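You operate a simulated robot arm through the tools that you are given. There is no shell and no other tool. Be economical: measure what you need, move in short steps, check, and stop when the job is done.

Carry out the task below with a simulated robot arm. There is one attempt and no reset: what you move stays moved.

TASK
Load the grey tray with the black foot and the washers box, then slide it along to the press end.
Fine: the feet are in the cream drawer; shut it again. Where these are worked on the way, their far stop is far enough and under half their travel is too little: cream drawer.

It is judged by the outcome, as a careful person would: the job done as asked, and still so three seconds after it is handed in. It fails if anything else is knocked over, pushed out of place, dropped, spilled or broken.

THE ROBOT
A 6-joint arm with a fingered hand, hanging from a carriage that runs on a rail from [-24, -2283] to [2, 197] (x, y) and turns from -272 to 415 degrees about z. Base frame: it is fixed where the carriage stands at the start and does not move with it; the origin is on the floor, on the carriage's upright axis, x ahead of it, y to its left, z up. Lengths are in mm, angles in degrees, forces in N, time in s.
With the tool pointing down near the work surface it reaches from about 100 to 500 mm from the robot's upright axis, wherever it stands. Its first joint turns from -166.0 to 166.0 degrees. Places, roughly: cream drawer [300, 400, 600]; grey tray [500, 300, 700]; grey tray (13x10x3 cm) [500, 300, 700]. Payload 4 kg.
The TCP is the grasp point between the finger pads, 29 mm short of the fingertips. In the tool frame z runs along the fingers and y along their closing line. Largest opening 100 mm; the body of the gripper starts 34 mm behind the TCP. The gripper is a hand of 5 fingers: y runs from the thumb to the fingers, the wrist lies at [-15, -114, -189] in the tool frame.
Orientation is that of the tool frame in the base frame, as a unit quaternion [w, x, y, z]. With the fingers straight down and the wrist toward the robot, the tool's x, y and z point along [0, 1, 0], [1, 0, 0] and [0, 0, -1] of the base frame.

THE INTERFACE
- The arm moves only by the tool servo_tool. Its arguments are lists of equal length, an entry for each row: "xyz": the shift along the base's x, y, z in mm, a list of three; "angular": the turn, a rotation vector about the base's x, y, z in degrees, a list of three. In form: {"xyz": [[tx, ty, tz], ...], "angular": [[ax, ay, az], ...]}. A call has 1 to 8 rows; each row shifts and turns the commanded pose from where the row before left it. A row lasts 0.2 s, in which the tool goes at most 50 mm and 8.6 degrees; a call with a longer step from one row to the next is refused whole. A pose out of reach is approached as far as the arm can. The call stops where the force on the tool passes 70 N (or 10 N more than at its start, if that is more) or the arm is blocked; 0.2 s more then pass. In this call time passes only in rows, and 0.2 s behind the last. The reply holds the time, the measured pose of the TCP, the force on the tool along the base axes, the opening and the grip force, in the units named above and with some noise, with the torque about the TCP (base axes, N m) and any sound that the robot's microphone picked up.
- Cameras (640 x 400 px; columns grow to the right, rows downward): "scene" is now at [217.5, 53.5, 1646.1]; the picture's right is [0.95, -0.31, 0.00], its down [-0.29, -0.88, -0.36] and it looks along [0.11, 0.34, -0.93] (base axes); focal length 280 px, centre (320, 200). "wrist" rides on the gripper at [66, -86, -121] in the tool frame; the picture's right is [-0.76, 0.31, -0.58], its down [-0.59, -0.70, 0.40] and it looks along [-0.28, 0.64, 0.71] (tool axes); focal length 247 px, centre (320, 200). There is no depth. A picture from a camera that has moved, and an enlarged one, comes with that camera's place and axes in the base frame and with its lens.
- get_image(camera): a new picture of that camera. It takes no simulated time.
- move_column(by): slides the trunk up (or, below 0, down) by that many mm; the arm and the scene camera ride with it, the base frame stays. It gives what a move gives, with no picture.
- steer(legs): drives the robot by 1 to 6 legs, each [ahead, left, turn to the left] in mm, mm and degrees, along the robot's own axes; the way and the turn of a leg run together, so that a leg with both is an arc; at most 1500 mm and 180 degrees a leg. The arm and the cameras ride along, it lands a little off, and it stops where it bumps. It keeps to its track: a leg is cut to what the track allows. It gives what a move gives.
- curl_fingers(index, middle, ring, little, thumb_bend, thumb_turn): sets how far each is bent, from 0 (flat) to 1 (curled in); at 0.3 the hand is open as for a grip, at 0.7 the pads meet at the TCP. One left out holds its place. A second passes; each finger stops where it meets its share of the squeeze, and holds until it gets a number again. It is the only way to open and close the hand. It gives what a move gives, with no picture; readings hold the bend of each and the force on index, middle, ring, little, thumb and palm. thumb_turn goes from beside the hand (0) to across from the fingers (1), as for a grip.
- turn_head(pan, tilt): turns the head with the scene camera to pan (to the left, within 155 degrees either way) and tilt (down, from -29 to 69), counted from straight ahead of the robot. It gives what a move gives.
- close_up(camera, box): a new picture of the part [left, top, right, bottom] of that camera's present view, enlarged. It takes no simulated time.
- job_done(): hands the job in; it is judged then, once.

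Go step by step. Nothing tells you exact positions but the pictures and the camera data: compare them with the known pose of the tool, close in by small moves and look again before you grip or let go. The budget is 120 turns and 90 pictures, counting those below and the enlarged ones. Unless the task says otherwise, let go and move clear before handing in, and close with one line.

The tools are called after ">>>" as name(argument=value, ...) on one line, values as JSON. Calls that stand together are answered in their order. servo_tool: Moves the arm, as the interface text tells. Its arguments: {"type":"object","properties":{"xyz":{"type":"array"},"angular":{"type":"array"}},"required":["xyz","angular"]} The other tools are called the same way: move_column (by) slides the trunk up or down; curl_fingers (index, middle, ring, little, thumb_bend, thumb_turn) moves the fingers one by one; steer (legs) drives the base; turn_head (pan, tilt) turns the head that bears the scene camera; get_image (camera) takes a picture; close_up (camera, box) takes an enlarged picture of a part of a camera's view; job_done () hands the job in.

At the start:

```text
t: 0.0
tool_pos: [419.8, 80.7, 967.8]
tool_rot: [0.0, 0.707, 0.707, 0.001]
force: [-0.4, 0.1, 0.2]
ft_torque: [0.03, -0.02, 0.02]
finger_gap: 99.8
grasp_force: 0.1
shape: jaw
bend: [0.3, 0.3, 0.3, 0.3, 0.3, 0.98]
finger forces: [0.1, 0.1, 0.1, 0.1, 0.0, 0.0]
trunk travel left (down, up): [-382.0, 218.0]
robot x, y, heading: [1.4, -2.1, 0.1]
head pan, tilt: [71.7, 68.8]
```

scene: 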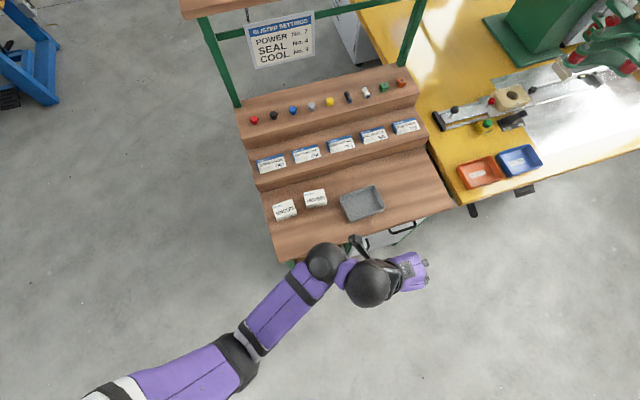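
wrist: 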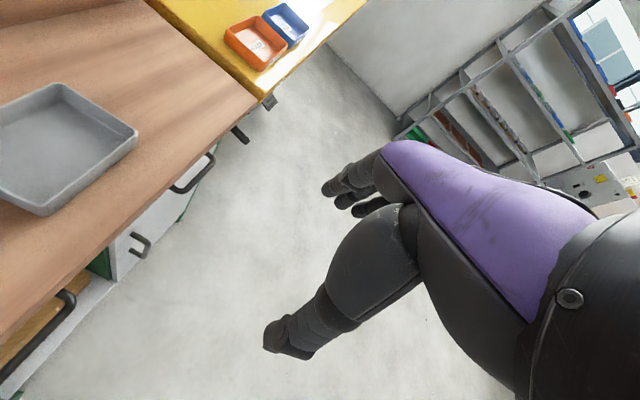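

I see a stepped bench with a grey tray, small boxes and drawers under its near edge, and the press on the yellow table at right. I'll look closer before moving.

>>> close_up(camera="scene", box=[230, 60, 470, 270])

>>> close_up(camera="wrist", box=[0, 80, 300, 400])

>>> close_up(camera="scene", box=[420, 60, 640, 220])

```text
1.90 times, centred on (350, 165) of scene
camera zoom: at [217.5, 53.5, 1646.1], right [0.95, -0.31, 0.0], down [-0.29, -0.88, -0.36], along [0.11, 0.34, -0.93], focal length 534 px, centre (263, 267)
```

zoom: 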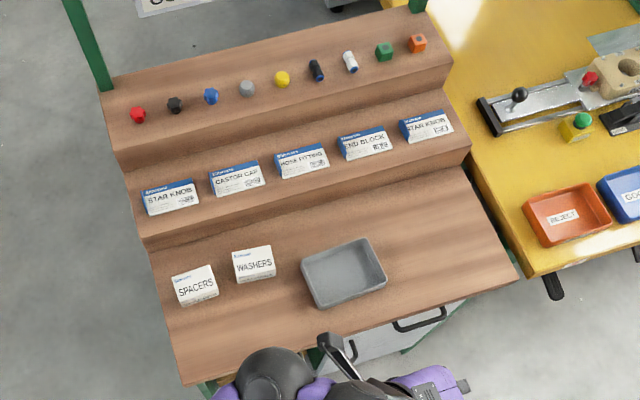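

```text
1.25 times, centred on (150, 240) of wrist
camera zoom: at [333.8, 146.2, 1089.7], right [0.31, -0.76, 0.58], down [-0.7, -0.59, -0.4], along [0.64, -0.28, -0.71], focal length 309 px, centre (532, 150)
```

zoom: 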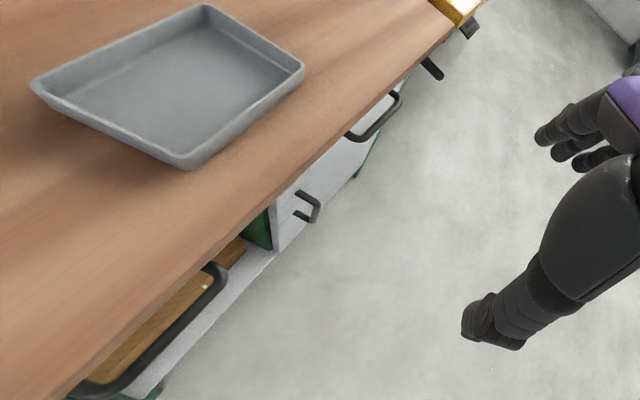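

```text
2.50 times, centred on (530, 140) of scene
camera zoom: at [217.5, 53.5, 1646.1], right [0.95, -0.31, 0.0], down [-0.29, -0.88, -0.36], along [0.11, 0.34, -0.93], focal length 701 px, centre (-205, 350)
```

zoom: 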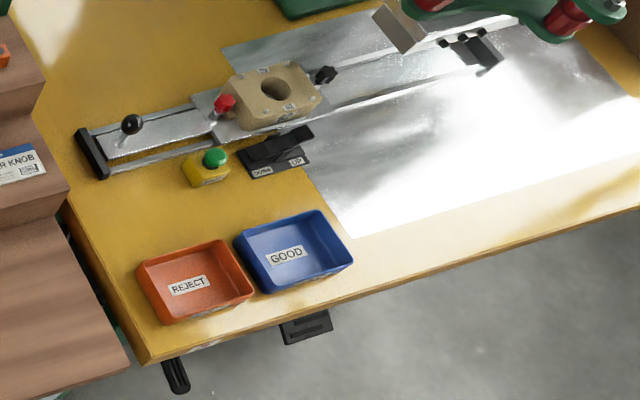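

The tray and boxes sit on the lowest step and the drawers are under its front edge, mostly hidden by the arm. I'll back off along the rail and tilt the head up to see the drawer fronts.

>>> steer(legs=[[0, -600, 0]])

>>> turn_head(pan=75, tilt=45)

>>> get_image(camera="scene")

```text
t: 3.4
tool_pos: [414.2, -510.8, 966.8]
tool_rot: [0.0, 0.709, 0.705, 0.001]
force: [-0.2, 0.1, -0.9]
ft_torque: [0.03, 0.01, 0.01]
finger_gap: 99.6
grasp_force: 0.0
shape: jaw
bend: [0.3, 0.3, 0.3, 0.3, 0.3, 0.98]
finger forces: [0.1, 0.0, 0.0, 0.1, 0.1, 0.0]
trunk travel left (down, up): [-382.0, 218.0]
robot x, y, heading: [-5.0, -588.8, -0.1]
head pan, tilt: [71.7, 68.8]
```

```text
t: 4.2
tool_pos: [413.6, -510.5, 969.0]
tool_rot: [0.0, 0.708, 0.706, 0.0]
force: [-0.2, 0.3, -0.7]
ft_torque: [-0.02, -0.01, 0.0]
finger_gap: 99.8
grasp_force: 0.0
shape: jaw
bend: [0.3, 0.3, 0.3, 0.3, 0.3, 0.98]
finger forces: [0.0, 0.0, 0.1, 0.0, 0.0, 0.0]
trunk travel left (down, up): [-382.0, 218.0]
robot x, y, heading: [-2.5, -590.4, -0.2]
head pan, tilt: [75.0, 45.0]
```

```text
84 pictures are left
camera scene: at [215.1, -512.1, 1674.9], right [0.96, -0.26, 0.0], down [-0.19, -0.68, -0.71], along [0.19, 0.68, -0.71], focal length 280 px, centre (320, 200)
```

scene: 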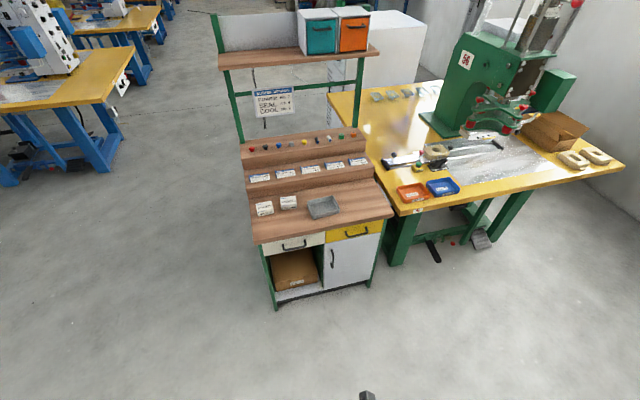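

The cream drawer is the left one and a yellow one sits right of it. I'll enlarge for geometry.

>>> close_up(camera="scene", box=[230, 170, 410, 310])

>>> move_column(by=-300)

>>> turn_head(pan=79, tilt=35)

>>> get_image(camera="scene")

```text
2.86 times, centred on (320, 240) of scene
camera zoom: at [215.1, -512.1, 1674.9], right [0.96, -0.26, 0.0], down [-0.19, -0.68, -0.71], along [0.19, 0.68, -0.71], focal length 801 px, centre (320, 86)
```

zoom: 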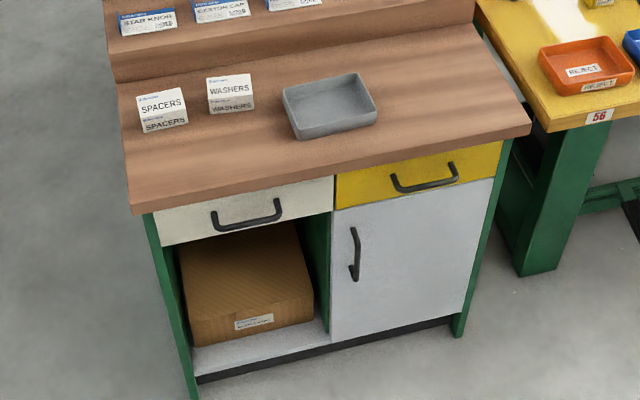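

```text
t: 7.2
tool_pos: [413.3, -510.9, 669.2]
tool_rot: [0.0, 0.709, 0.706, 0.0]
force: [0.0, 0.1, -0.2]
ft_torque: [0.0, 0.01, 0.0]
finger_gap: 100.0
grasp_force: 0.1
shape: jaw
bend: [0.3, 0.3, 0.3, 0.3, 0.3, 0.98]
finger forces: [0.0, 0.0, 0.1, 0.0, 0.1, 0.1]
trunk travel left (down, up): [-82.0, 518.0]
robot x, y, heading: [-5.2, -591.1, -0.2]
head pan, tilt: [75.0, 45.0]
```

```text
t: 8.0
tool_pos: [413.7, -510.0, 666.8]
tool_rot: [0.0, 0.708, 0.706, 0.0]
force: [1.2, 0.5, 0.7]
ft_torque: [0.0, -0.01, 0.0]
finger_gap: 99.8
grasp_force: 0.0
shape: jaw
bend: [0.3, 0.3, 0.3, 0.3, 0.3, 0.98]
finger forces: [0.0, 0.0, 0.1, 0.1, 0.0, 0.0]
trunk travel left (down, up): [-82.0, 518.0]
robot x, y, heading: [-2.7, -589.1, -0.1]
head pan, tilt: [79.0, 35.0]
```

```text
82 pictures are left
camera scene: at [210.9, -504.2, 1389.8], right [0.98, -0.19, 0.0], down [-0.11, -0.56, -0.82], along [0.16, 0.8, -0.57], focal length 280 px, centre (320, 200)
```

scene: 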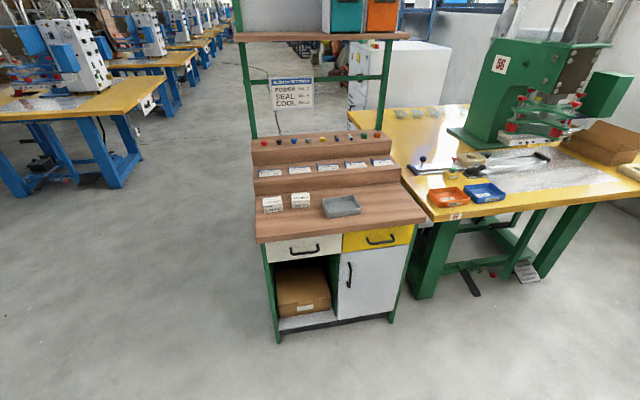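

Now an enlarged view from this lower head height, to triangulate with the previous one.

>>> close_up(camera="scene", box=[240, 170, 440, 300])

```text
3.08 times, centred on (340, 235) of scene
camera zoom: at [210.9, -504.2, 1389.8], right [0.98, -0.19, 0.0], down [-0.11, -0.56, -0.82], along [0.16, 0.8, -0.57], focal length 862 px, centre (258, 92)
```

zoom: 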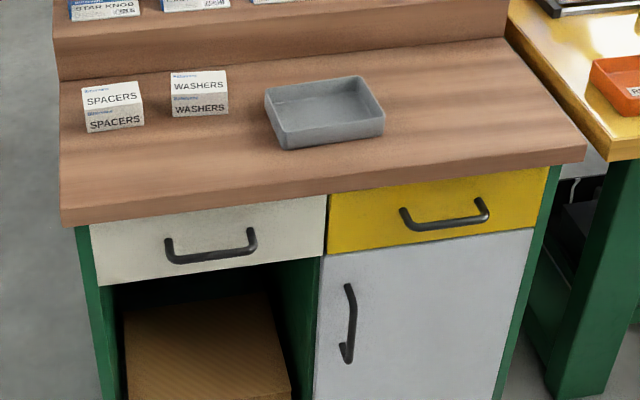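

The bench top is at z≈735 with its front edge at y≈228. The cream drawer handle is a horizontal bar near (297, 220, 646), and the tray is centred near (465, 342). I'll turn the hand in free space so the fingers point toward the bench (+y), pitched down.

>>> servo_tool(xyz=[[-14, 0, 0], [-14, 0, 0], [-14, 0, 0], [-14, 0, 0], [-14, 0, 0], [-14, 0, 0], [-14, 0, 0], [-14, 0, 0]], angular=[[3.595, -3.595, 6.228], [3.595, -3.595, 6.228], [3.595, -3.595, 6.228], [3.595, -3.595, 6.228], [3.595, -3.595, 6.228], [3.595, -3.595, 6.228], [3.595, -3.595, 6.228], [3.595, -3.595, 6.228]])

>>> servo_tool(xyz=[[0, 10, 0], [0, 10, 0], [0, 10, 0], [0, 10, 0], [0, 10, 0], [0, 0, 0]], angular=[[3.595, -3.595, 6.228], [3.595, -3.595, 6.228], [3.595, -3.595, 6.228], [3.595, -3.595, 6.228], [3.595, -3.595, 6.228], [0, 0, 0]])

>>> get_image(camera="scene")

>>> get_image(camera="wrist")

```text
t: 9.8
tool_pos: [364.9, -462.1, 654.9]
tool_rot: [0.009, 0.34, 0.881, 0.328]
force: [-0.4, 0.6, -0.6]
ft_torque: [-0.01, 0.01, -0.02]
finger_gap: 99.7
grasp_force: 0.1
shape: jaw
bend: [0.3, 0.3, 0.3, 0.3, 0.3, 0.98]
finger forces: [0.1, 0.1, 0.0, 0.0, 0.1, 0.0]
out of reach, approached as far as the arm can: row 1, 2, 6, 7, 8
trunk travel left (down, up): [-82.0, 518.0]
robot x, y, heading: [-5.4, -591.8, -0.2]
head pan, tilt: [79.0, 35.0]
```

```text
t: 11.2
tool_pos: [378.4, -262.9, 666.5]
tool_rot: [0.007, 0.044, 0.869, 0.493]
force: [0.1, -0.3, 0.9]
ft_torque: [0.0, -0.02, 0.01]
finger_gap: 100.2
grasp_force: 0.1
shape: jaw
bend: [0.3, 0.3, 0.3, 0.3, 0.3, 0.98]
finger forces: [0.0, 0.0, 0.0, 0.0, 0.0, 0.1]
out of reach, approached as far as the arm can: row 1, 2, 3, 4, 5
trunk travel left (down, up): [-82.0, 518.0]
robot x, y, heading: [-6.5, -587.5, -0.2]
head pan, tilt: [79.0, 35.0]
```

```text
80 pictures are left
camera scene: at [210.9, -504.6, 1389.8], right [0.98, -0.19, 0.0], down [-0.11, -0.56, -0.82], along [0.16, 0.8, -0.57], focal length 280 px, centre (320, 200)
```

scene: 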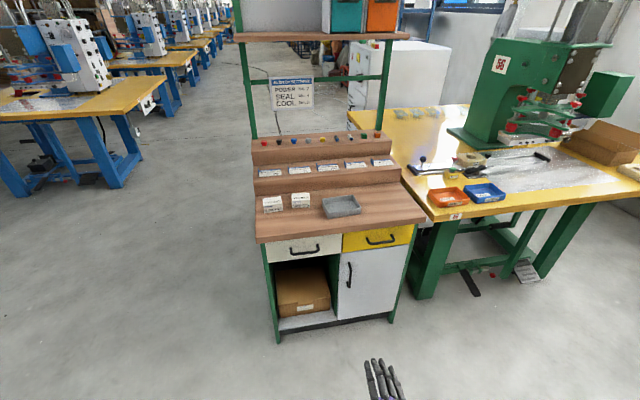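

```text
79 pictures are left
camera wrist: at [301.8, -405.7, 656.7], right [0.74, -0.4, 0.54], down [0.56, -0.07, -0.83], along [0.37, 0.91, 0.18], focal length 247 px, centre (320, 200)
```

wrist: 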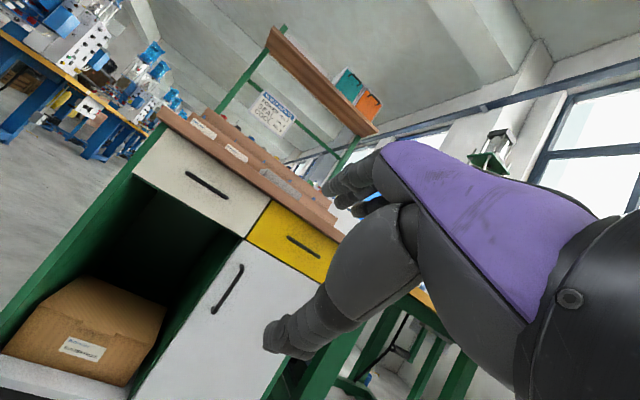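

The hand now points at the bench, slightly past where commanded because of reach. I'll test where the commanded pose stands with a small correction.

>>> servo_tool(xyz=[[0, 0, 0], [0, 0, 0]], angular=[[0, 0, 2], [0, 0, 2.4]])

```text
t: 11.8
tool_pos: [367.5, -228.7, 680.2]
tool_rot: [-0.014, 0.006, 0.868, 0.496]
force: [0.3, -0.4, -0.1]
ft_torque: [-0.01, 0.01, -0.01]
finger_gap: 99.7
grasp_force: 0.0
shape: jaw
bend: [0.3, 0.3, 0.3, 0.3, 0.3, 0.98]
finger forces: [0.0, 0.0, 0.1, 0.1, 0.0, 0.0]
out of reach, approached as far as the arm can: row 1, 2
trunk travel left (down, up): [-82.0, 518.0]
robot x, y, heading: [-5.3, -590.4, -0.0]
head pan, tilt: [79.0, 35.0]
```

>>> servo_tool(xyz=[[0, 40, 0], [0, 40, 0], [0, 0, 0]], angular=[[0, 0, 0], [0, 0, 0], [0, 0, 0]])

```text
t: 12.6
tool_pos: [367.6, -150.1, 680.9]
tool_rot: [-0.017, 0.002, 0.868, 0.496]
force: [0.2, 0.1, 0.7]
ft_torque: [-0.01, -0.02, 0.0]
finger_gap: 99.8
grasp_force: 0.1
shape: jaw
bend: [0.3, 0.3, 0.3, 0.3, 0.3, 0.98]
finger forces: [0.0, 0.0, 0.1, 0.0, 0.0, 0.0]
trunk travel left (down, up): [-82.0, 518.0]
robot x, y, heading: [-9.4, -590.2, -0.2]
head pan, tilt: [79.0, 35.0]
```

Commands are re-based on the measured pose. I'll line up in x and z with the handle, part-close the hand, then drive nearer.

>>> servo_tool(xyz=[[-35, 0, -15], [-36, 0, -16], [0, 0, 0]], angular=[[0, -0.85, -0.5], [0, -0.85, -0.5], [0, 0, 0]])

>>> curl_fingers(index=0.45, middle=0.45, ring=0.45, little=0.45, thumb_bend=0.45, thumb_turn=1)

>>> steer(legs=[[0, 270, 0]])

>>> turn_head(pan=79, tilt=58)

>>> get_image(camera="scene")

>>> get_image(camera="wrist")

```text
t: 13.3
tool_pos: [297.4, -148.1, 649.6]
tool_rot: [0.001, 0.002, 0.867, 0.498]
force: [0.7, 0.2, 0.2]
ft_torque: [0.0, -0.02, -0.01]
finger_gap: 100.0
grasp_force: 0.0
shape: jaw
bend: [0.3, 0.3, 0.3, 0.3, 0.3, 0.98]
finger forces: [0.1, 0.1, 0.0, 0.0, 0.1, 0.0]
trunk travel left (down, up): [-82.0, 518.0]
robot x, y, heading: [-6.9, -591.5, -0.2]
head pan, tilt: [79.0, 35.0]
```

```text
t: 14.3
tool_pos: [295.8, -148.7, 649.3]
tool_rot: [0.001, 0.002, 0.867, 0.498]
force: [0.3, -0.2, 0.0]
ft_torque: [0.02, -0.02, 0.01]
finger_gap: 62.6
grasp_force: 0.0
shape: fingers
bend: [0.45, 0.45, 0.45, 0.45, 0.45, 0.99]
finger forces: [0.0, 0.1, 0.0, 0.0, 0.1, 0.1]
trunk travel left (down, up): [-82.0, 518.0]
robot x, y, heading: [-6.9, -589.7, -0.2]
head pan, tilt: [79.0, 35.0]
```

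```text
t: 16.3
tool_pos: [297.9, 122.2, 649.7]
tool_rot: [0.0, 0.001, 0.867, 0.498]
force: [0.7, -0.3, 0.1]
ft_torque: [0.04, 0.01, -0.02]
finger_gap: 62.5
grasp_force: 0.1
shape: fingers
bend: [0.45, 0.45, 0.45, 0.45, 0.45, 0.99]
finger forces: [0.0, 0.0, 0.1, 0.0, 0.0, 0.1]
trunk travel left (down, up): [-82.0, 518.0]
robot x, y, heading: [-4.1, -320.6, 0.1]
head pan, tilt: [79.0, 35.0]
```

```text
t: 17.1
tool_pos: [298.3, 120.6, 650.4]
tool_rot: [0.001, 0.002, 0.867, 0.498]
force: [-0.5, 0.0, 0.2]
ft_torque: [0.03, -0.04, -0.02]
finger_gap: 63.0
grasp_force: 0.0
shape: fingers
bend: [0.45, 0.45, 0.45, 0.45, 0.45, 0.99]
finger forces: [0.0, 0.0, 0.0, 0.0, 0.1, 0.1]
trunk travel left (down, up): [-82.0, 518.0]
robot x, y, heading: [-3.7, -320.1, 0.0]
head pan, tilt: [79.0, 58.0]
```

```text
78 pictures are left
camera scene: at [209.8, -253.9, 1357.9], right [0.98, -0.19, 0.0], down [-0.16, -0.83, -0.53], along [0.1, 0.52, -0.85], focal length 280 px, centre (320, 200)
```

scene: 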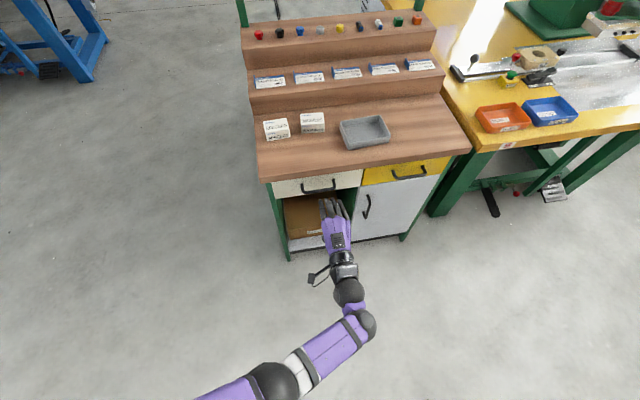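

```text
77 pictures are left
camera wrist: at [232.8, -27.0, 637.1], right [0.76, -0.35, 0.56], down [0.59, -0.01, -0.81], along [0.29, 0.94, 0.19], focal length 247 px, centre (320, 200)
```

wrist: 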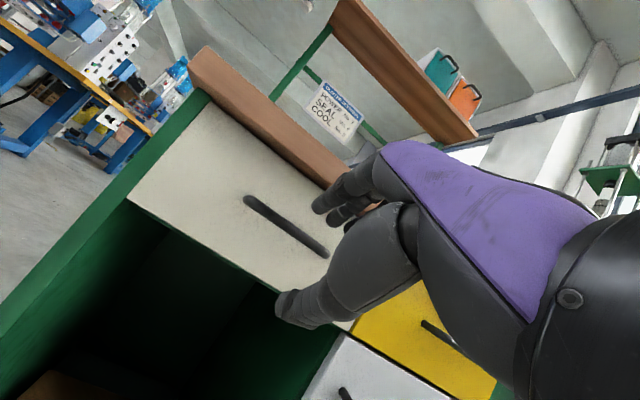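

The handle checks out at x 252–347, z≈644. I'll advance to just short of it and look.

>>> servo_tool(xyz=[[0, 30, -2], [0, 30, -2], [0, 22, -1], [0, 0, 0]], angular=[[0, 0, 0], [0, 0, 0], [0, 0, 0], [0, 0, 0]])

>>> close_up(camera="scene", box=[250, 140, 410, 260])

>>> get_image(camera="wrist")

```text
t: 18.1
tool_pos: [297.1, 202.3, 644.2]
tool_rot: [0.001, 0.002, 0.868, 0.497]
force: [-0.6, -4.2, 0.7]
ft_torque: [0.1, -0.01, -0.04]
finger_gap: 62.5
grasp_force: 2.3
shape: fingers
bend: [0.45, 0.46, 0.45, 0.45, 0.45, 0.99]
finger forces: [0.0, 4.0, 0.0, 0.0, 0.0, 0.1]
trunk travel left (down, up): [-82.0, 518.0]
robot x, y, heading: [-2.2, -322.8, 0.1]
head pan, tilt: [79.0, 58.0]
```

```text
3.33 times, centred on (330, 200) of scene
camera zoom: at [209.9, -254.6, 1357.9], right [0.98, -0.19, 0.0], down [-0.16, -0.83, -0.53], along [0.1, 0.52, -0.85], focal length 934 px, centre (287, 200)
```

zoom: 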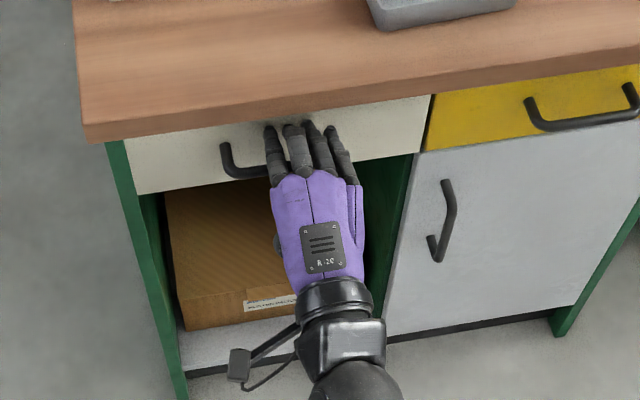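

```text
75 pictures are left
camera wrist: at [232.2, 54.0, 631.0], right [0.76, -0.35, 0.56], down [0.59, -0.01, -0.81], along [0.29, 0.94, 0.19], focal length 247 px, centre (320, 200)
```

wrist: 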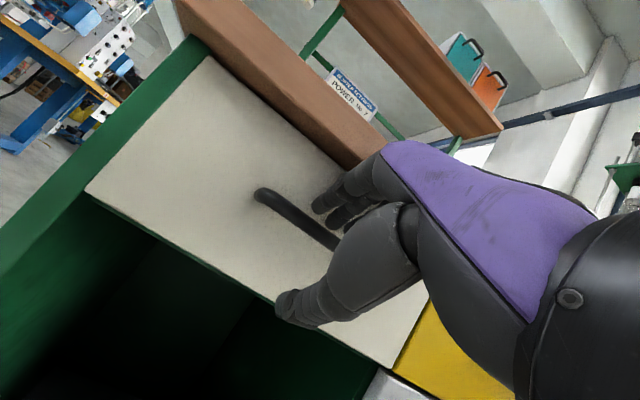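

The middle finger just touches the drawer face, with the fingers over the bar and the thumb under it. Back off 3 mm and close.

>>> servo_tool(xyz=[[0, -3, 0]], angular=[[0, 0, 0]])

>>> curl_fingers(index=0.8, middle=0.8, ring=0.8, little=0.8, thumb_bend=0.8)

>>> close_up(camera="scene", box=[250, 140, 410, 260])

```text
t: 18.5
tool_pos: [299.0, 198.7, 643.9]
tool_rot: [0.001, 0.002, 0.868, 0.497]
force: [-0.9, -0.3, -0.2]
ft_torque: [-0.03, 0.01, 0.04]
finger_gap: 62.6
grasp_force: 0.1
shape: fingers
bend: [0.45, 0.45, 0.45, 0.45, 0.45, 0.99]
finger forces: [0.0, 0.0, 0.0, 0.1, 0.1, 0.0]
trunk travel left (down, up): [-82.0, 518.0]
robot x, y, heading: [0.5, -319.0, 0.3]
head pan, tilt: [79.0, 58.0]
```

```text
t: 19.5
tool_pos: [299.4, 201.1, 644.8]
tool_rot: [0.002, 0.001, 0.867, 0.498]
force: [0.1, 1.0, 12.8]
ft_torque: [-0.09, -0.43, 0.15]
finger_gap: 0.2
grasp_force: 6.1
shape: fingers
bend: [0.78, 0.79, 0.8, 0.79, 0.73, 1.0]
finger forces: [0.0, 0.1, 1.9, 9.5, 0.1, 0.0]
trunk travel left (down, up): [-82.0, 518.0]
robot x, y, heading: [-0.3, -321.0, 0.1]
head pan, tilt: [79.0, 58.0]
```

```text
3.33 times, centred on (330, 200) of scene
camera zoom: at [210.3, -253.3, 1358.1], right [0.98, -0.19, 0.0], down [-0.16, -0.83, -0.53], along [0.1, 0.52, -0.85], focal length 934 px, centre (287, 200)
```

zoom: 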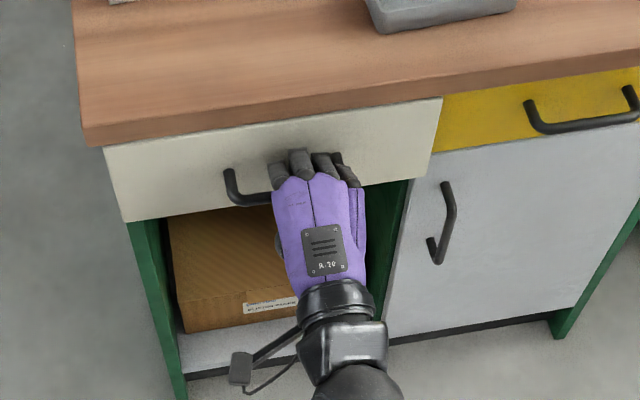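

The fingers hooked over the bar and the drawer has already crept out a little. Now I pull.

>>> servo_tool(xyz=[[0, -20, 0], [0, -20, 0], [0, -20, 0], [0, -20, 0], [0, -20, 0], [0, 0, 0]], angular=[[0, 0, 0], [0, 0, 0], [0, 0, 0], [0, 0, 0], [0, 0, 0], [0, 0, 0]])

>>> get_image(camera="scene")

```text
t: 20.9
tool_pos: [298.6, 101.8, 645.4]
tool_rot: [0.001, 0.0, 0.867, 0.499]
force: [1.5, 0.4, 13.2]
ft_torque: [-0.06, -0.42, 0.22]
finger_gap: 0.0
grasp_force: 5.8
shape: fingers
bend: [0.79, 0.79, 0.8, 0.79, 0.73, 1.0]
finger forces: [0.0, 0.0, 1.8, 9.5, 0.0, 0.1]
trunk travel left (down, up): [-82.0, 518.0]
robot x, y, heading: [0.2, -324.0, 0.2]
head pan, tilt: [79.0, 58.0]
```

```text
73 pictures are left
camera scene: at [210.3, -253.5, 1358.1], right [0.98, -0.19, 0.0], down [-0.16, -0.83, -0.53], along [0.1, 0.52, -0.85], focal length 280 px, centre (320, 200)
```

scene: 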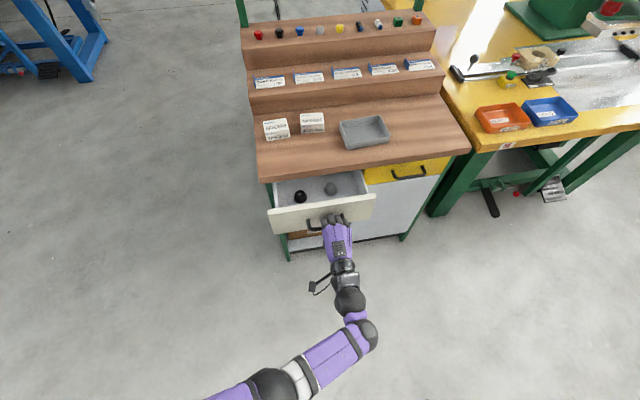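

The drawer slides and I can see a black and a grey foot inside. I keep pulling toward the stop.

>>> servo_tool(xyz=[[0, -15, 0], [0, -15, 0], [0, -15, 0], [0, -15, 0], [0, -15, 0], [0, -15, 0], [0, 0, 0]], angular=[[0, 0, 0], [0, 0, 0], [0, 0, 0], [0, 0, 0], [0, 0, 0], [0, 0, 0], [0, 0, 0]])

>>> get_image(camera="scene")

```text
t: 22.5
tool_pos: [296.7, 26.1, 649.0]
tool_rot: [0.001, 0.003, 0.868, 0.496]
force: [4.4, 1.0, -3.7]
ft_torque: [-0.08, 0.0, 0.22]
finger_gap: 0.0
grasp_force: 3.9
shape: fingers
bend: [0.79, 0.79, 0.8, 0.79, 0.73, 1.0]
finger forces: [0.1, 0.1, 0.9, 4.4, 1.8, 0.1]
out of reach, approached as far as the arm can: row 6
trunk travel left (down, up): [-82.0, 518.0]
robot x, y, heading: [-4.2, -320.2, -0.1]
head pan, tilt: [79.0, 58.0]
```

```text
72 pictures are left
camera scene: at [210.2, -253.9, 1357.8], right [0.98, -0.19, 0.0], down [-0.16, -0.83, -0.53], along [0.1, 0.52, -0.85], focal length 280 px, centre (320, 200)
```

scene: 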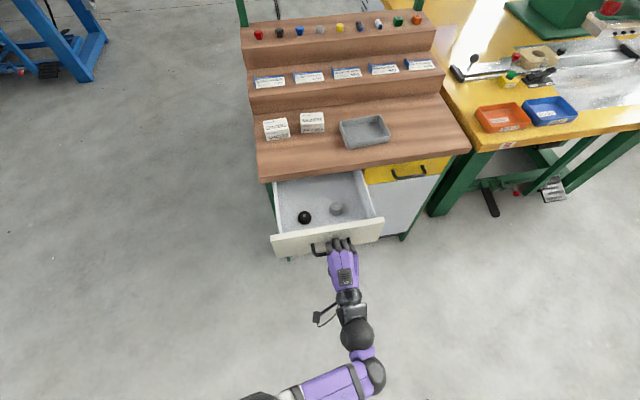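

Open about 175 mm; the arm is at its inner limit, so I'll continue the pull with the carriage.

>>> steer(legs=[[0, -40, 0]])

>>> get_image(camera="scene")

```text
t: 23.4
tool_pos: [295.3, -15.2, 650.0]
tool_rot: [0.002, 0.003, 0.868, 0.496]
force: [1.5, 0.7, -1.2]
ft_torque: [-0.01, -0.04, 0.21]
finger_gap: 0.0
grasp_force: 4.2
shape: fingers
bend: [0.79, 0.79, 0.8, 0.79, 0.73, 1.0]
finger forces: [0.1, 0.0, 1.0, 4.7, 2.8, 0.0]
trunk travel left (down, up): [-82.0, 518.0]
robot x, y, heading: [-4.1, -365.0, 0.2]
head pan, tilt: [79.0, 58.0]
```

```text
71 pictures are left
camera scene: at [209.7, -294.5, 1357.9], right [0.98, -0.19, 0.0], down [-0.16, -0.83, -0.53], along [0.1, 0.52, -0.85], focal length 280 px, centre (320, 200)
```

scene: 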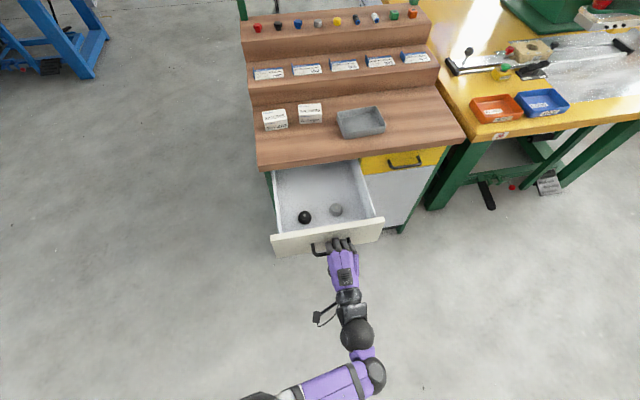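

>>> steer(legs=[[0, -30, 0]])

>>> close_up(camera="scene", box=[240, 80, 460, 270])

```text
t: 24.2
tool_pos: [294.1, -43.3, 649.3]
tool_rot: [0.002, 0.003, 0.868, 0.497]
force: [1.0, 4.4, -3.1]
ft_torque: [0.02, -0.09, 0.25]
finger_gap: 0.0
grasp_force: 6.5
shape: fingers
bend: [0.79, 0.79, 0.79, 0.79, 0.73, 1.0]
finger forces: [0.0, 0.1, 2.2, 5.9, 4.0, 0.0]
trunk travel left (down, up): [-82.0, 518.0]
robot x, y, heading: [-2.6, -389.4, -0.4]
head pan, tilt: [79.0, 58.0]
```

```text
2.11 times, centred on (350, 175) of scene
camera zoom: at [209.1, -323.1, 1358.0], right [0.98, -0.19, 0.0], down [-0.16, -0.83, -0.53], along [0.1, 0.52, -0.85], focal length 590 px, centre (257, 253)
```

zoom: 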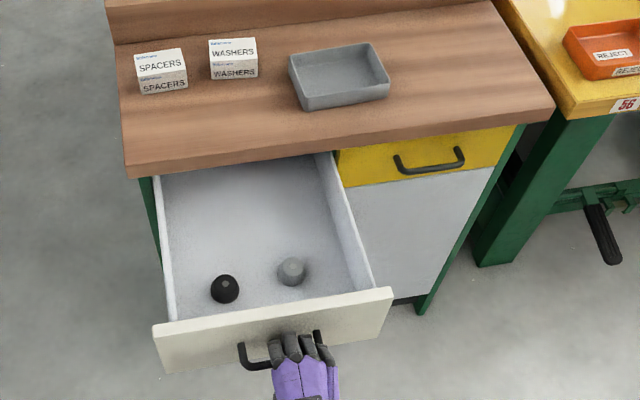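

The drawer is open about 245 mm and force is starting to rise. The black foot is near (244, 79) and the grey one near (342, 89). I'll release the handle and back straight off.

>>> servo_tool(xyz=[[0, 2, 0]], angular=[[0, 0, 0]])

>>> curl_fingers(index=0.42, middle=0.42, ring=0.42, little=0.42, thumb_bend=0.42)

>>> steer(legs=[[0, -80, 0]])

>>> get_image(camera="scene")

```text
t: 24.6
tool_pos: [295.3, -43.2, 648.6]
tool_rot: [0.001, 0.002, 0.868, 0.497]
force: [1.7, 0.2, -0.8]
ft_torque: [-0.01, -0.07, 0.2]
finger_gap: 0.0
grasp_force: 4.7
shape: fingers
bend: [0.79, 0.79, 0.79, 0.79, 0.73, 1.0]
finger forces: [0.0, 0.0, 1.5, 4.8, 3.5, 0.0]
trunk travel left (down, up): [-82.0, 518.0]
robot x, y, heading: [-4.0, -394.0, -0.1]
head pan, tilt: [79.0, 58.0]
```

```text
t: 25.6
tool_pos: [294.4, -41.8, 650.0]
tool_rot: [0.002, 0.003, 0.868, 0.497]
force: [-0.1, 0.3, -0.3]
ft_torque: [-0.01, 0.0, -0.01]
finger_gap: 69.3
grasp_force: 0.1
shape: fingers
bend: [0.42, 0.42, 0.42, 0.42, 0.42, 0.99]
finger forces: [0.0, 0.0, 0.0, 0.0, 0.1, 0.0]
trunk travel left (down, up): [-82.0, 518.0]
robot x, y, heading: [-4.8, -391.8, 0.2]
head pan, tilt: [79.0, 58.0]
```

```text
t: 26.7
tool_pos: [291.8, -124.5, 649.2]
tool_rot: [0.001, 0.002, 0.868, 0.497]
force: [1.1, -0.2, 1.1]
ft_torque: [-0.01, -0.02, -0.03]
finger_gap: 69.4
grasp_force: 0.0
shape: fingers
bend: [0.42, 0.42, 0.42, 0.42, 0.42, 0.99]
finger forces: [0.0, 0.0, 0.1, 0.0, 0.0, 0.1]
trunk travel left (down, up): [-82.0, 518.0]
robot x, y, heading: [-5.4, -472.1, -0.1]
head pan, tilt: [79.0, 58.0]
```

```text
69 pictures are left
camera scene: at [208.1, -405.1, 1357.8], right [0.98, -0.19, 0.0], down [-0.16, -0.83, -0.53], along [0.1, 0.52, -0.85], focal length 280 px, centre (320, 200)
```

scene: 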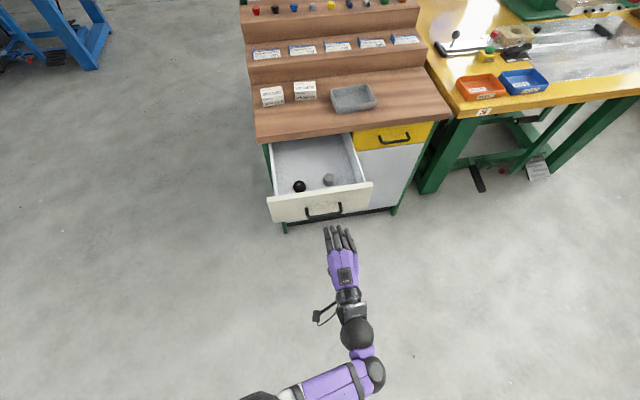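

Clear of the handle. I'll raise the trunk and turn the hand back to fingers-down in the free space here.

>>> move_column(by=300)

>>> servo_tool(xyz=[[8, -20, 0], [8, -20, 0], [8, -20, 0], [8, -20, 0], [8, -20, 0], [8, -20, 0], [8, -20, 0], [8, -20, 0]], angular=[[-3.595, 3.595, -6.228], [-3.595, 3.595, -6.228], [-3.595, 3.595, -6.228], [-3.595, 3.595, -6.228], [-3.595, 3.595, -6.228], [-3.595, 3.595, -6.228], [-3.595, 3.595, -6.228], [-3.595, 3.595, -6.228]])

>>> servo_tool(xyz=[[0, -20, 0], [0, -20, 0], [0, -20, 0], [0, -20, 0], [0, -20, 0], [0, 0, 0]], angular=[[-3.595, 3.595, -6.228], [-3.595, 3.595, -6.228], [-3.595, 3.595, -6.228], [-3.595, 3.595, -6.228], [-3.595, 3.595, -6.228], [0, 0, 0]])

```text
t: 29.7
tool_pos: [293.3, -123.0, 949.5]
tool_rot: [0.001, 0.002, 0.867, 0.498]
force: [0.3, 0.5, -0.5]
ft_torque: [-0.01, -0.03, 0.05]
finger_gap: 69.3
grasp_force: 0.2
shape: fingers
bend: [0.42, 0.42, 0.42, 0.42, 0.42, 0.99]
finger forces: [0.1, 0.1, 0.0, 0.0, 0.0, 0.0]
trunk travel left (down, up): [-382.0, 218.0]
robot x, y, heading: [-2.6, -473.9, 0.2]
head pan, tilt: [79.0, 58.0]
```

```text
t: 31.5
tool_pos: [357.5, -281.9, 948.5]
tool_rot: [0.0, 0.48, 0.851, 0.212]
force: [0.4, 0.1, 0.1]
ft_torque: [-0.02, 0.01, -0.01]
finger_gap: 69.4
grasp_force: 0.0
shape: fingers
bend: [0.42, 0.42, 0.42, 0.42, 0.42, 0.99]
finger forces: [0.1, 0.0, 0.0, 0.1, 0.1, 0.1]
trunk travel left (down, up): [-382.0, 218.0]
robot x, y, heading: [-10.6, -472.9, 0.1]
head pan, tilt: [79.0, 58.0]
```

```text
t: 32.9
tool_pos: [357.6, -381.8, 951.0]
tool_rot: [-0.001, 0.708, 0.707, -0.005]
force: [0.8, 0.7, 0.3]
ft_torque: [-0.02, 0.04, 0.01]
finger_gap: 69.7
grasp_force: 0.0
shape: fingers
bend: [0.42, 0.42, 0.42, 0.42, 0.42, 0.99]
finger forces: [0.0, 0.0, 0.0, 0.0, 0.1, 0.0]
trunk travel left (down, up): [-382.0, 218.0]
robot x, y, heading: [-5.5, -472.3, -0.0]
head pan, tilt: [79.0, 58.0]
```

Now yaw the hand −60° so the thumb will face the open back of the drawer.

>>> servo_tool(xyz=[[-14, -18, 0], [-14, -18, 0], [-14, -18, 0], [-14, -18, 0], [-14, -18, 0], [-14, -18, 0], [-14, -18, 0], [-14, -18, 0]], angular=[[0, 0, -7.5], [0, 0, -7.5], [0, 0, -7.5], [0, 0, -7.5], [0, 0, -7.5], [0, 0, -7.5], [0, 0, -7.5], [0, 0, -7.5]])

>>> turn_head(pan=60, tilt=60)

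>>> get_image(camera="scene")

```text
t: 34.7
tool_pos: [260.7, -590.2, 865.4]
tool_rot: [-0.004, 0.966, 0.257, -0.002]
force: [-0.5, 0.2, 0.4]
ft_torque: [-0.01, -0.01, 0.0]
finger_gap: 69.7
grasp_force: 0.1
shape: fingers
bend: [0.42, 0.42, 0.42, 0.42, 0.42, 0.99]
finger forces: [0.0, 0.0, 0.0, 0.1, 0.0, 0.1]
out of reach, approached as far as the arm can: row 1, 2, 3, 4, 5, 6, 7, 8
trunk travel left (down, up): [-382.0, 218.0]
robot x, y, heading: [-5.6, -472.3, 0.3]
head pan, tilt: [79.0, 58.0]
```

```text
t: 35.5
tool_pos: [259.7, -590.1, 864.3]
tool_rot: [-0.004, 0.966, 0.257, -0.002]
force: [0.2, 0.0, 0.9]
ft_torque: [0.01, 0.01, 0.02]
finger_gap: 69.6
grasp_force: 0.1
shape: fingers
bend: [0.42, 0.42, 0.42, 0.42, 0.42, 0.99]
finger forces: [0.0, 0.0, 0.0, 0.0, 0.0, 0.0]
trunk travel left (down, up): [-382.0, 218.0]
robot x, y, heading: [-5.8, -470.2, 0.2]
head pan, tilt: [60.0, 60.0]
```

```text
68 pictures are left
camera scene: at [228.2, -414.3, 1655.5], right [0.87, -0.5, 0.0], down [-0.43, -0.75, -0.5], along [0.25, 0.43, -0.87], focal length 280 px, centre (320, 200)
```

scene: 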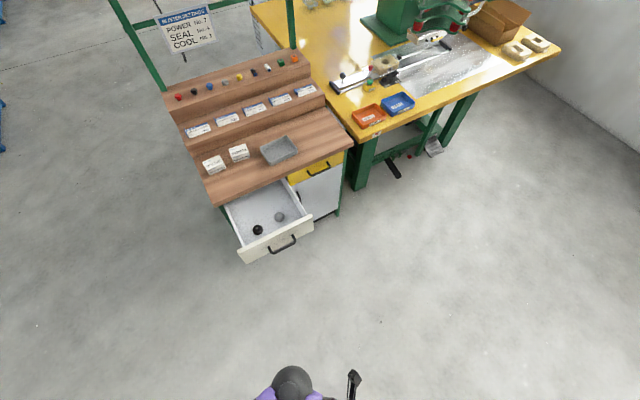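

Orientation is right, and the hand hangs at relative (265, −120). I'll drive to y≈0 and look before continuing beside the bench.

>>> steer(legs=[[0, 470, 0]])

>>> turn_head(pan=45, tilt=66)

>>> get_image(camera="scene")

>>> get_image(camera="wrist")

```text
t: 38.3
tool_pos: [263.3, -124.0, 865.2]
tool_rot: [-0.003, 0.967, 0.255, -0.003]
force: [-0.4, 0.1, 0.1]
ft_torque: [0.0, 0.01, 0.01]
finger_gap: 69.7
grasp_force: 0.1
shape: fingers
bend: [0.42, 0.42, 0.42, 0.42, 0.42, 0.99]
finger forces: [0.1, 0.0, 0.0, 0.0, 0.0, 0.0]
trunk travel left (down, up): [-382.0, 218.0]
robot x, y, heading: [-1.7, -6.9, -0.5]
head pan, tilt: [60.0, 60.0]
```

```text
t: 39.1
tool_pos: [264.4, -124.1, 865.6]
tool_rot: [-0.004, 0.967, 0.255, -0.004]
force: [0.0, -0.6, -0.4]
ft_torque: [0.0, 0.02, 0.06]
finger_gap: 69.7
grasp_force: 0.1
shape: fingers
bend: [0.42, 0.42, 0.42, 0.42, 0.42, 0.99]
finger forces: [0.0, 0.1, 0.1, 0.0, 0.0, 0.0]
trunk travel left (down, up): [-382.0, 218.0]
robot x, y, heading: [1.3, -2.7, -0.2]
head pan, tilt: [45.0, 66.0]
```

```text
67 pictures are left
camera scene: at [242.0, 35.4, 1648.9], right [0.7, -0.71, 0.0], down [-0.65, -0.64, -0.41], along [0.29, 0.29, -0.91], focal length 280 px, centre (320, 200)
```

scene: 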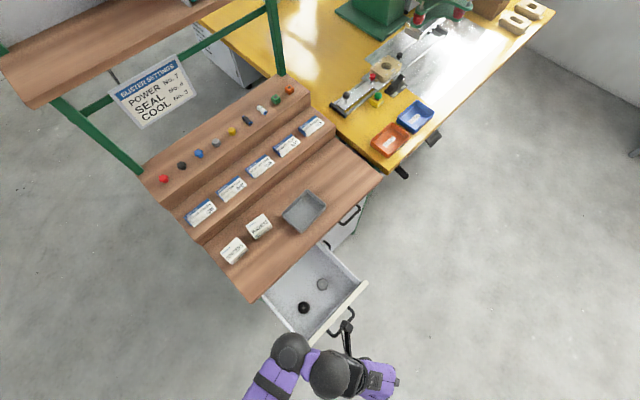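

```text
66 pictures are left
camera wrist: at [280.4, -18.8, 986.4], right [-0.5, -0.64, 0.58], down [-0.86, 0.32, -0.39], along [0.07, -0.69, -0.72], focal length 247 px, centre (320, 200)
```

wrist: 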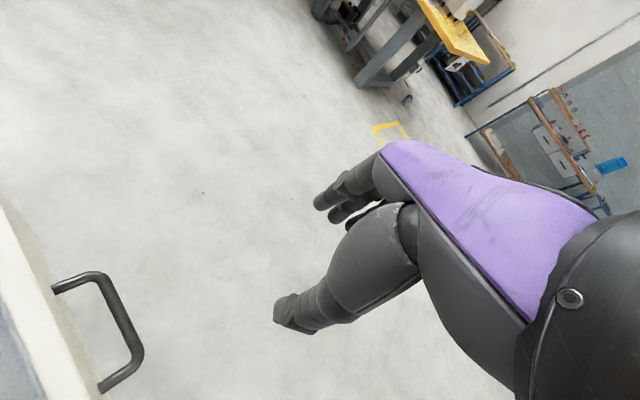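

The way is clear. Drive on to bring the hand above the drawer.

>>> steer(legs=[[0, 185, 0]])

>>> turn_head(pan=0, tilt=69)

>>> get_image(camera="scene")

>>> get_image(camera="wrist")

```text
t: 40.6
tool_pos: [266.6, 64.8, 865.0]
tool_rot: [-0.004, 0.966, 0.257, -0.003]
force: [0.4, 0.2, -0.4]
ft_torque: [0.03, 0.01, 0.0]
finger_gap: 69.6
grasp_force: 0.1
shape: fingers
bend: [0.42, 0.42, 0.42, 0.42, 0.42, 0.99]
finger forces: [0.0, 0.0, 0.1, 0.0, 0.1, 0.1]
trunk travel left (down, up): [-382.0, 218.0]
robot x, y, heading: [5.7, 180.1, 0.1]
head pan, tilt: [45.0, 66.0]
```

```text
t: 41.8
tool_pos: [267.3, 64.3, 864.3]
tool_rot: [-0.003, 0.966, 0.257, -0.003]
force: [-0.7, -0.5, 0.5]
ft_torque: [0.0, -0.02, -0.04]
finger_gap: 69.9
grasp_force: 0.0
shape: fingers
bend: [0.42, 0.42, 0.42, 0.42, 0.42, 0.99]
finger forces: [0.1, 0.1, 0.0, 0.0, 0.0, 0.1]
trunk travel left (down, up): [-382.0, 218.0]
robot x, y, heading: [2.0, 183.2, -0.2]
head pan, tilt: [0.0, 68.8]
```

```text
65 pictures are left
camera scene: at [257.7, 182.5, 1646.1], right [0.0, -1.0, 0.0], down [-0.93, 0.0, -0.36], along [0.36, 0.0, -0.93], focal length 280 px, centre (320, 200)
```

scene: 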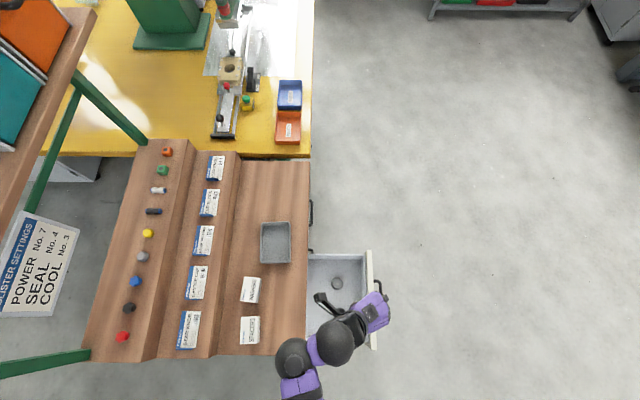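

```text
64 pictures are left
camera wrist: at [282.3, 170.4, 986.3], right [-0.5, -0.65, 0.58], down [-0.86, 0.32, -0.39], along [0.07, -0.69, -0.72], focal length 247 px, centre (320, 200)
```

wrist: 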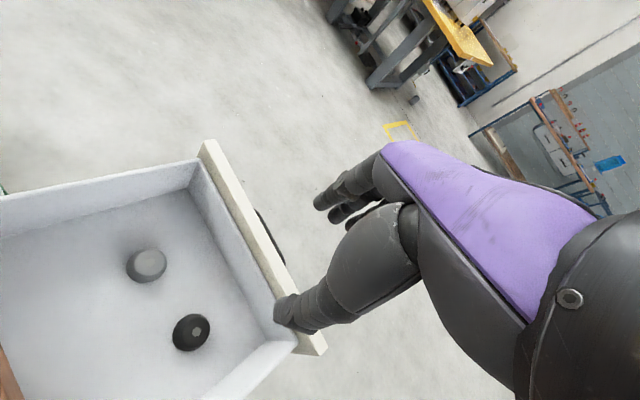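

The drawer slipped back ~35 mm on release but is still open about 210 mm. The black foot triangulates to (242, 116), z≈612. I'll zoom in on the foot's shape.

>>> close_up(camera="wrist", box=[90, 220, 290, 390])

>>> close_up(camera="scene", box=[220, 200, 400, 380])

```text
2.35 times, centred on (190, 305) of wrist
camera zoom: at [282.3, 170.4, 986.3], right [-0.5, -0.65, 0.58], down [-0.86, 0.32, -0.39], along [0.07, -0.69, -0.72], focal length 581 px, centre (626, -47)
```

zoom: 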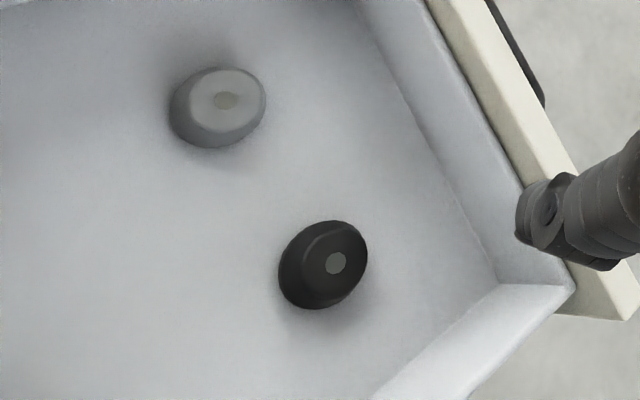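

```text
2.22 times, centred on (310, 290) of scene
camera zoom: at [257.7, 182.5, 1646.1], right [0.0, -1.0, 0.0], down [-0.93, 0.0, -0.36], along [0.36, 0.0, -0.93], focal length 623 px, centre (342, 0)
```

zoom: 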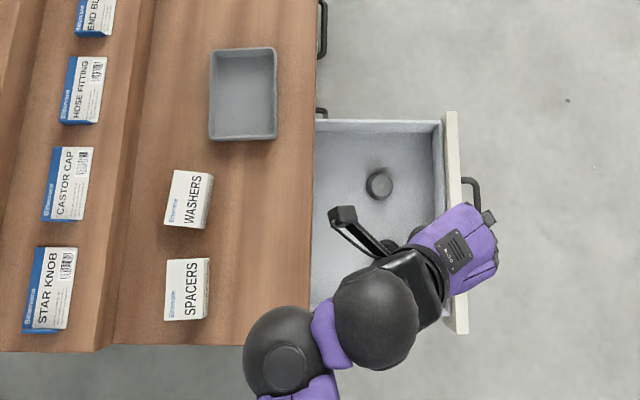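

The foot is a low truncated cone about 40 mm wide, with clear space all round. I'll centre over it and lower with the trunk to just above.

>>> servo_tool(xyz=[[-12, 26, 0], [-12, 26, 0], [0, 0, 0]], angular=[[0, 0, 0], [0, 0, 0], [0, 0, 0]])

>>> curl_fingers(index=0.36, middle=0.36, ring=0.36, little=0.36, thumb_bend=0.36)

>>> move_column(by=-150)

>>> get_image(camera="wrist")

>>> get_image(camera="scene")

```text
t: 42.6
tool_pos: [247.0, 88.8, 838.4]
tool_rot: [-0.005, 0.966, 0.257, -0.001]
force: [0.4, -0.6, 0.4]
ft_torque: [0.01, 0.04, 0.01]
finger_gap: 69.7
grasp_force: 0.0
shape: fingers
bend: [0.42, 0.42, 0.42, 0.42, 0.42, 0.99]
finger forces: [0.0, 0.0, 0.0, 0.0, 0.1, 0.1]
out of reach, approached as far as the arm can: row 1, 2
trunk travel left (down, up): [-382.0, 218.0]
robot x, y, heading: [3.0, 178.4, -0.0]
head pan, tilt: [0.0, 68.8]
```

```text
t: 43.6
tool_pos: [246.6, 89.0, 837.9]
tool_rot: [-0.005, 0.966, 0.259, -0.002]
force: [-0.5, -0.7, -0.5]
ft_torque: [0.0, -0.01, 0.01]
finger_gap: 84.3
grasp_force: 0.0
shape: fingers
bend: [0.36, 0.36, 0.36, 0.36, 0.36, 0.98]
finger forces: [0.1, 0.0, 0.0, 0.0, 0.0, 0.0]
trunk travel left (down, up): [-382.0, 218.0]
robot x, y, heading: [2.5, 182.8, 0.2]
head pan, tilt: [0.0, 68.8]
```

```text
t: 44.9
tool_pos: [251.4, 88.7, 717.3]
tool_rot: [-0.001, 0.966, 0.258, 0.007]
force: [-8.1, 5.1, 27.7]
ft_torque: [-2.41, -0.11, -0.7]
finger_gap: 84.4
grasp_force: 15.2
shape: fingers
bend: [0.36, 0.36, 0.19, 0.36, 0.36, 0.98]
finger forces: [0.0, 0.0, 30.4, 0.0, 0.0, 0.1]
trunk travel left (down, up): [-257.0, 343.0]
robot x, y, heading: [-0.3, 184.1, -0.3]
head pan, tilt: [0.0, 68.8]
stopped: the force on the tool passed its limit (the readings are from after the stop); the commanded pose is now the measured one
```

```text
61 pictures are left
camera wrist: at [263.6, 195.2, 839.4], right [-0.51, -0.65, 0.57], down [-0.86, 0.32, -0.41], along [0.08, -0.69, -0.72], focal length 247 px, centre (320, 200)
```

wrist: 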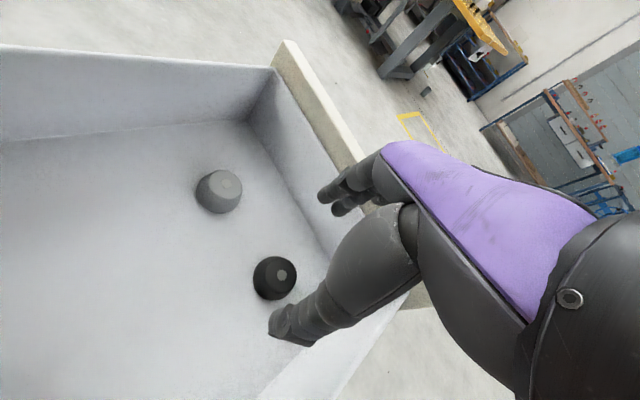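

```text
60 pictures are left
camera scene: at [257.3, 182.9, 1520.0], right [0.0, -1.0, 0.0], down [-0.93, 0.0, -0.36], along [0.36, 0.0, -0.93], focal length 280 px, centre (320, 200)
```

scene: 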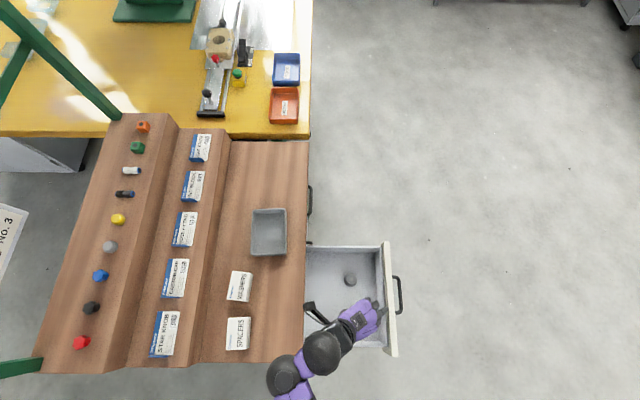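

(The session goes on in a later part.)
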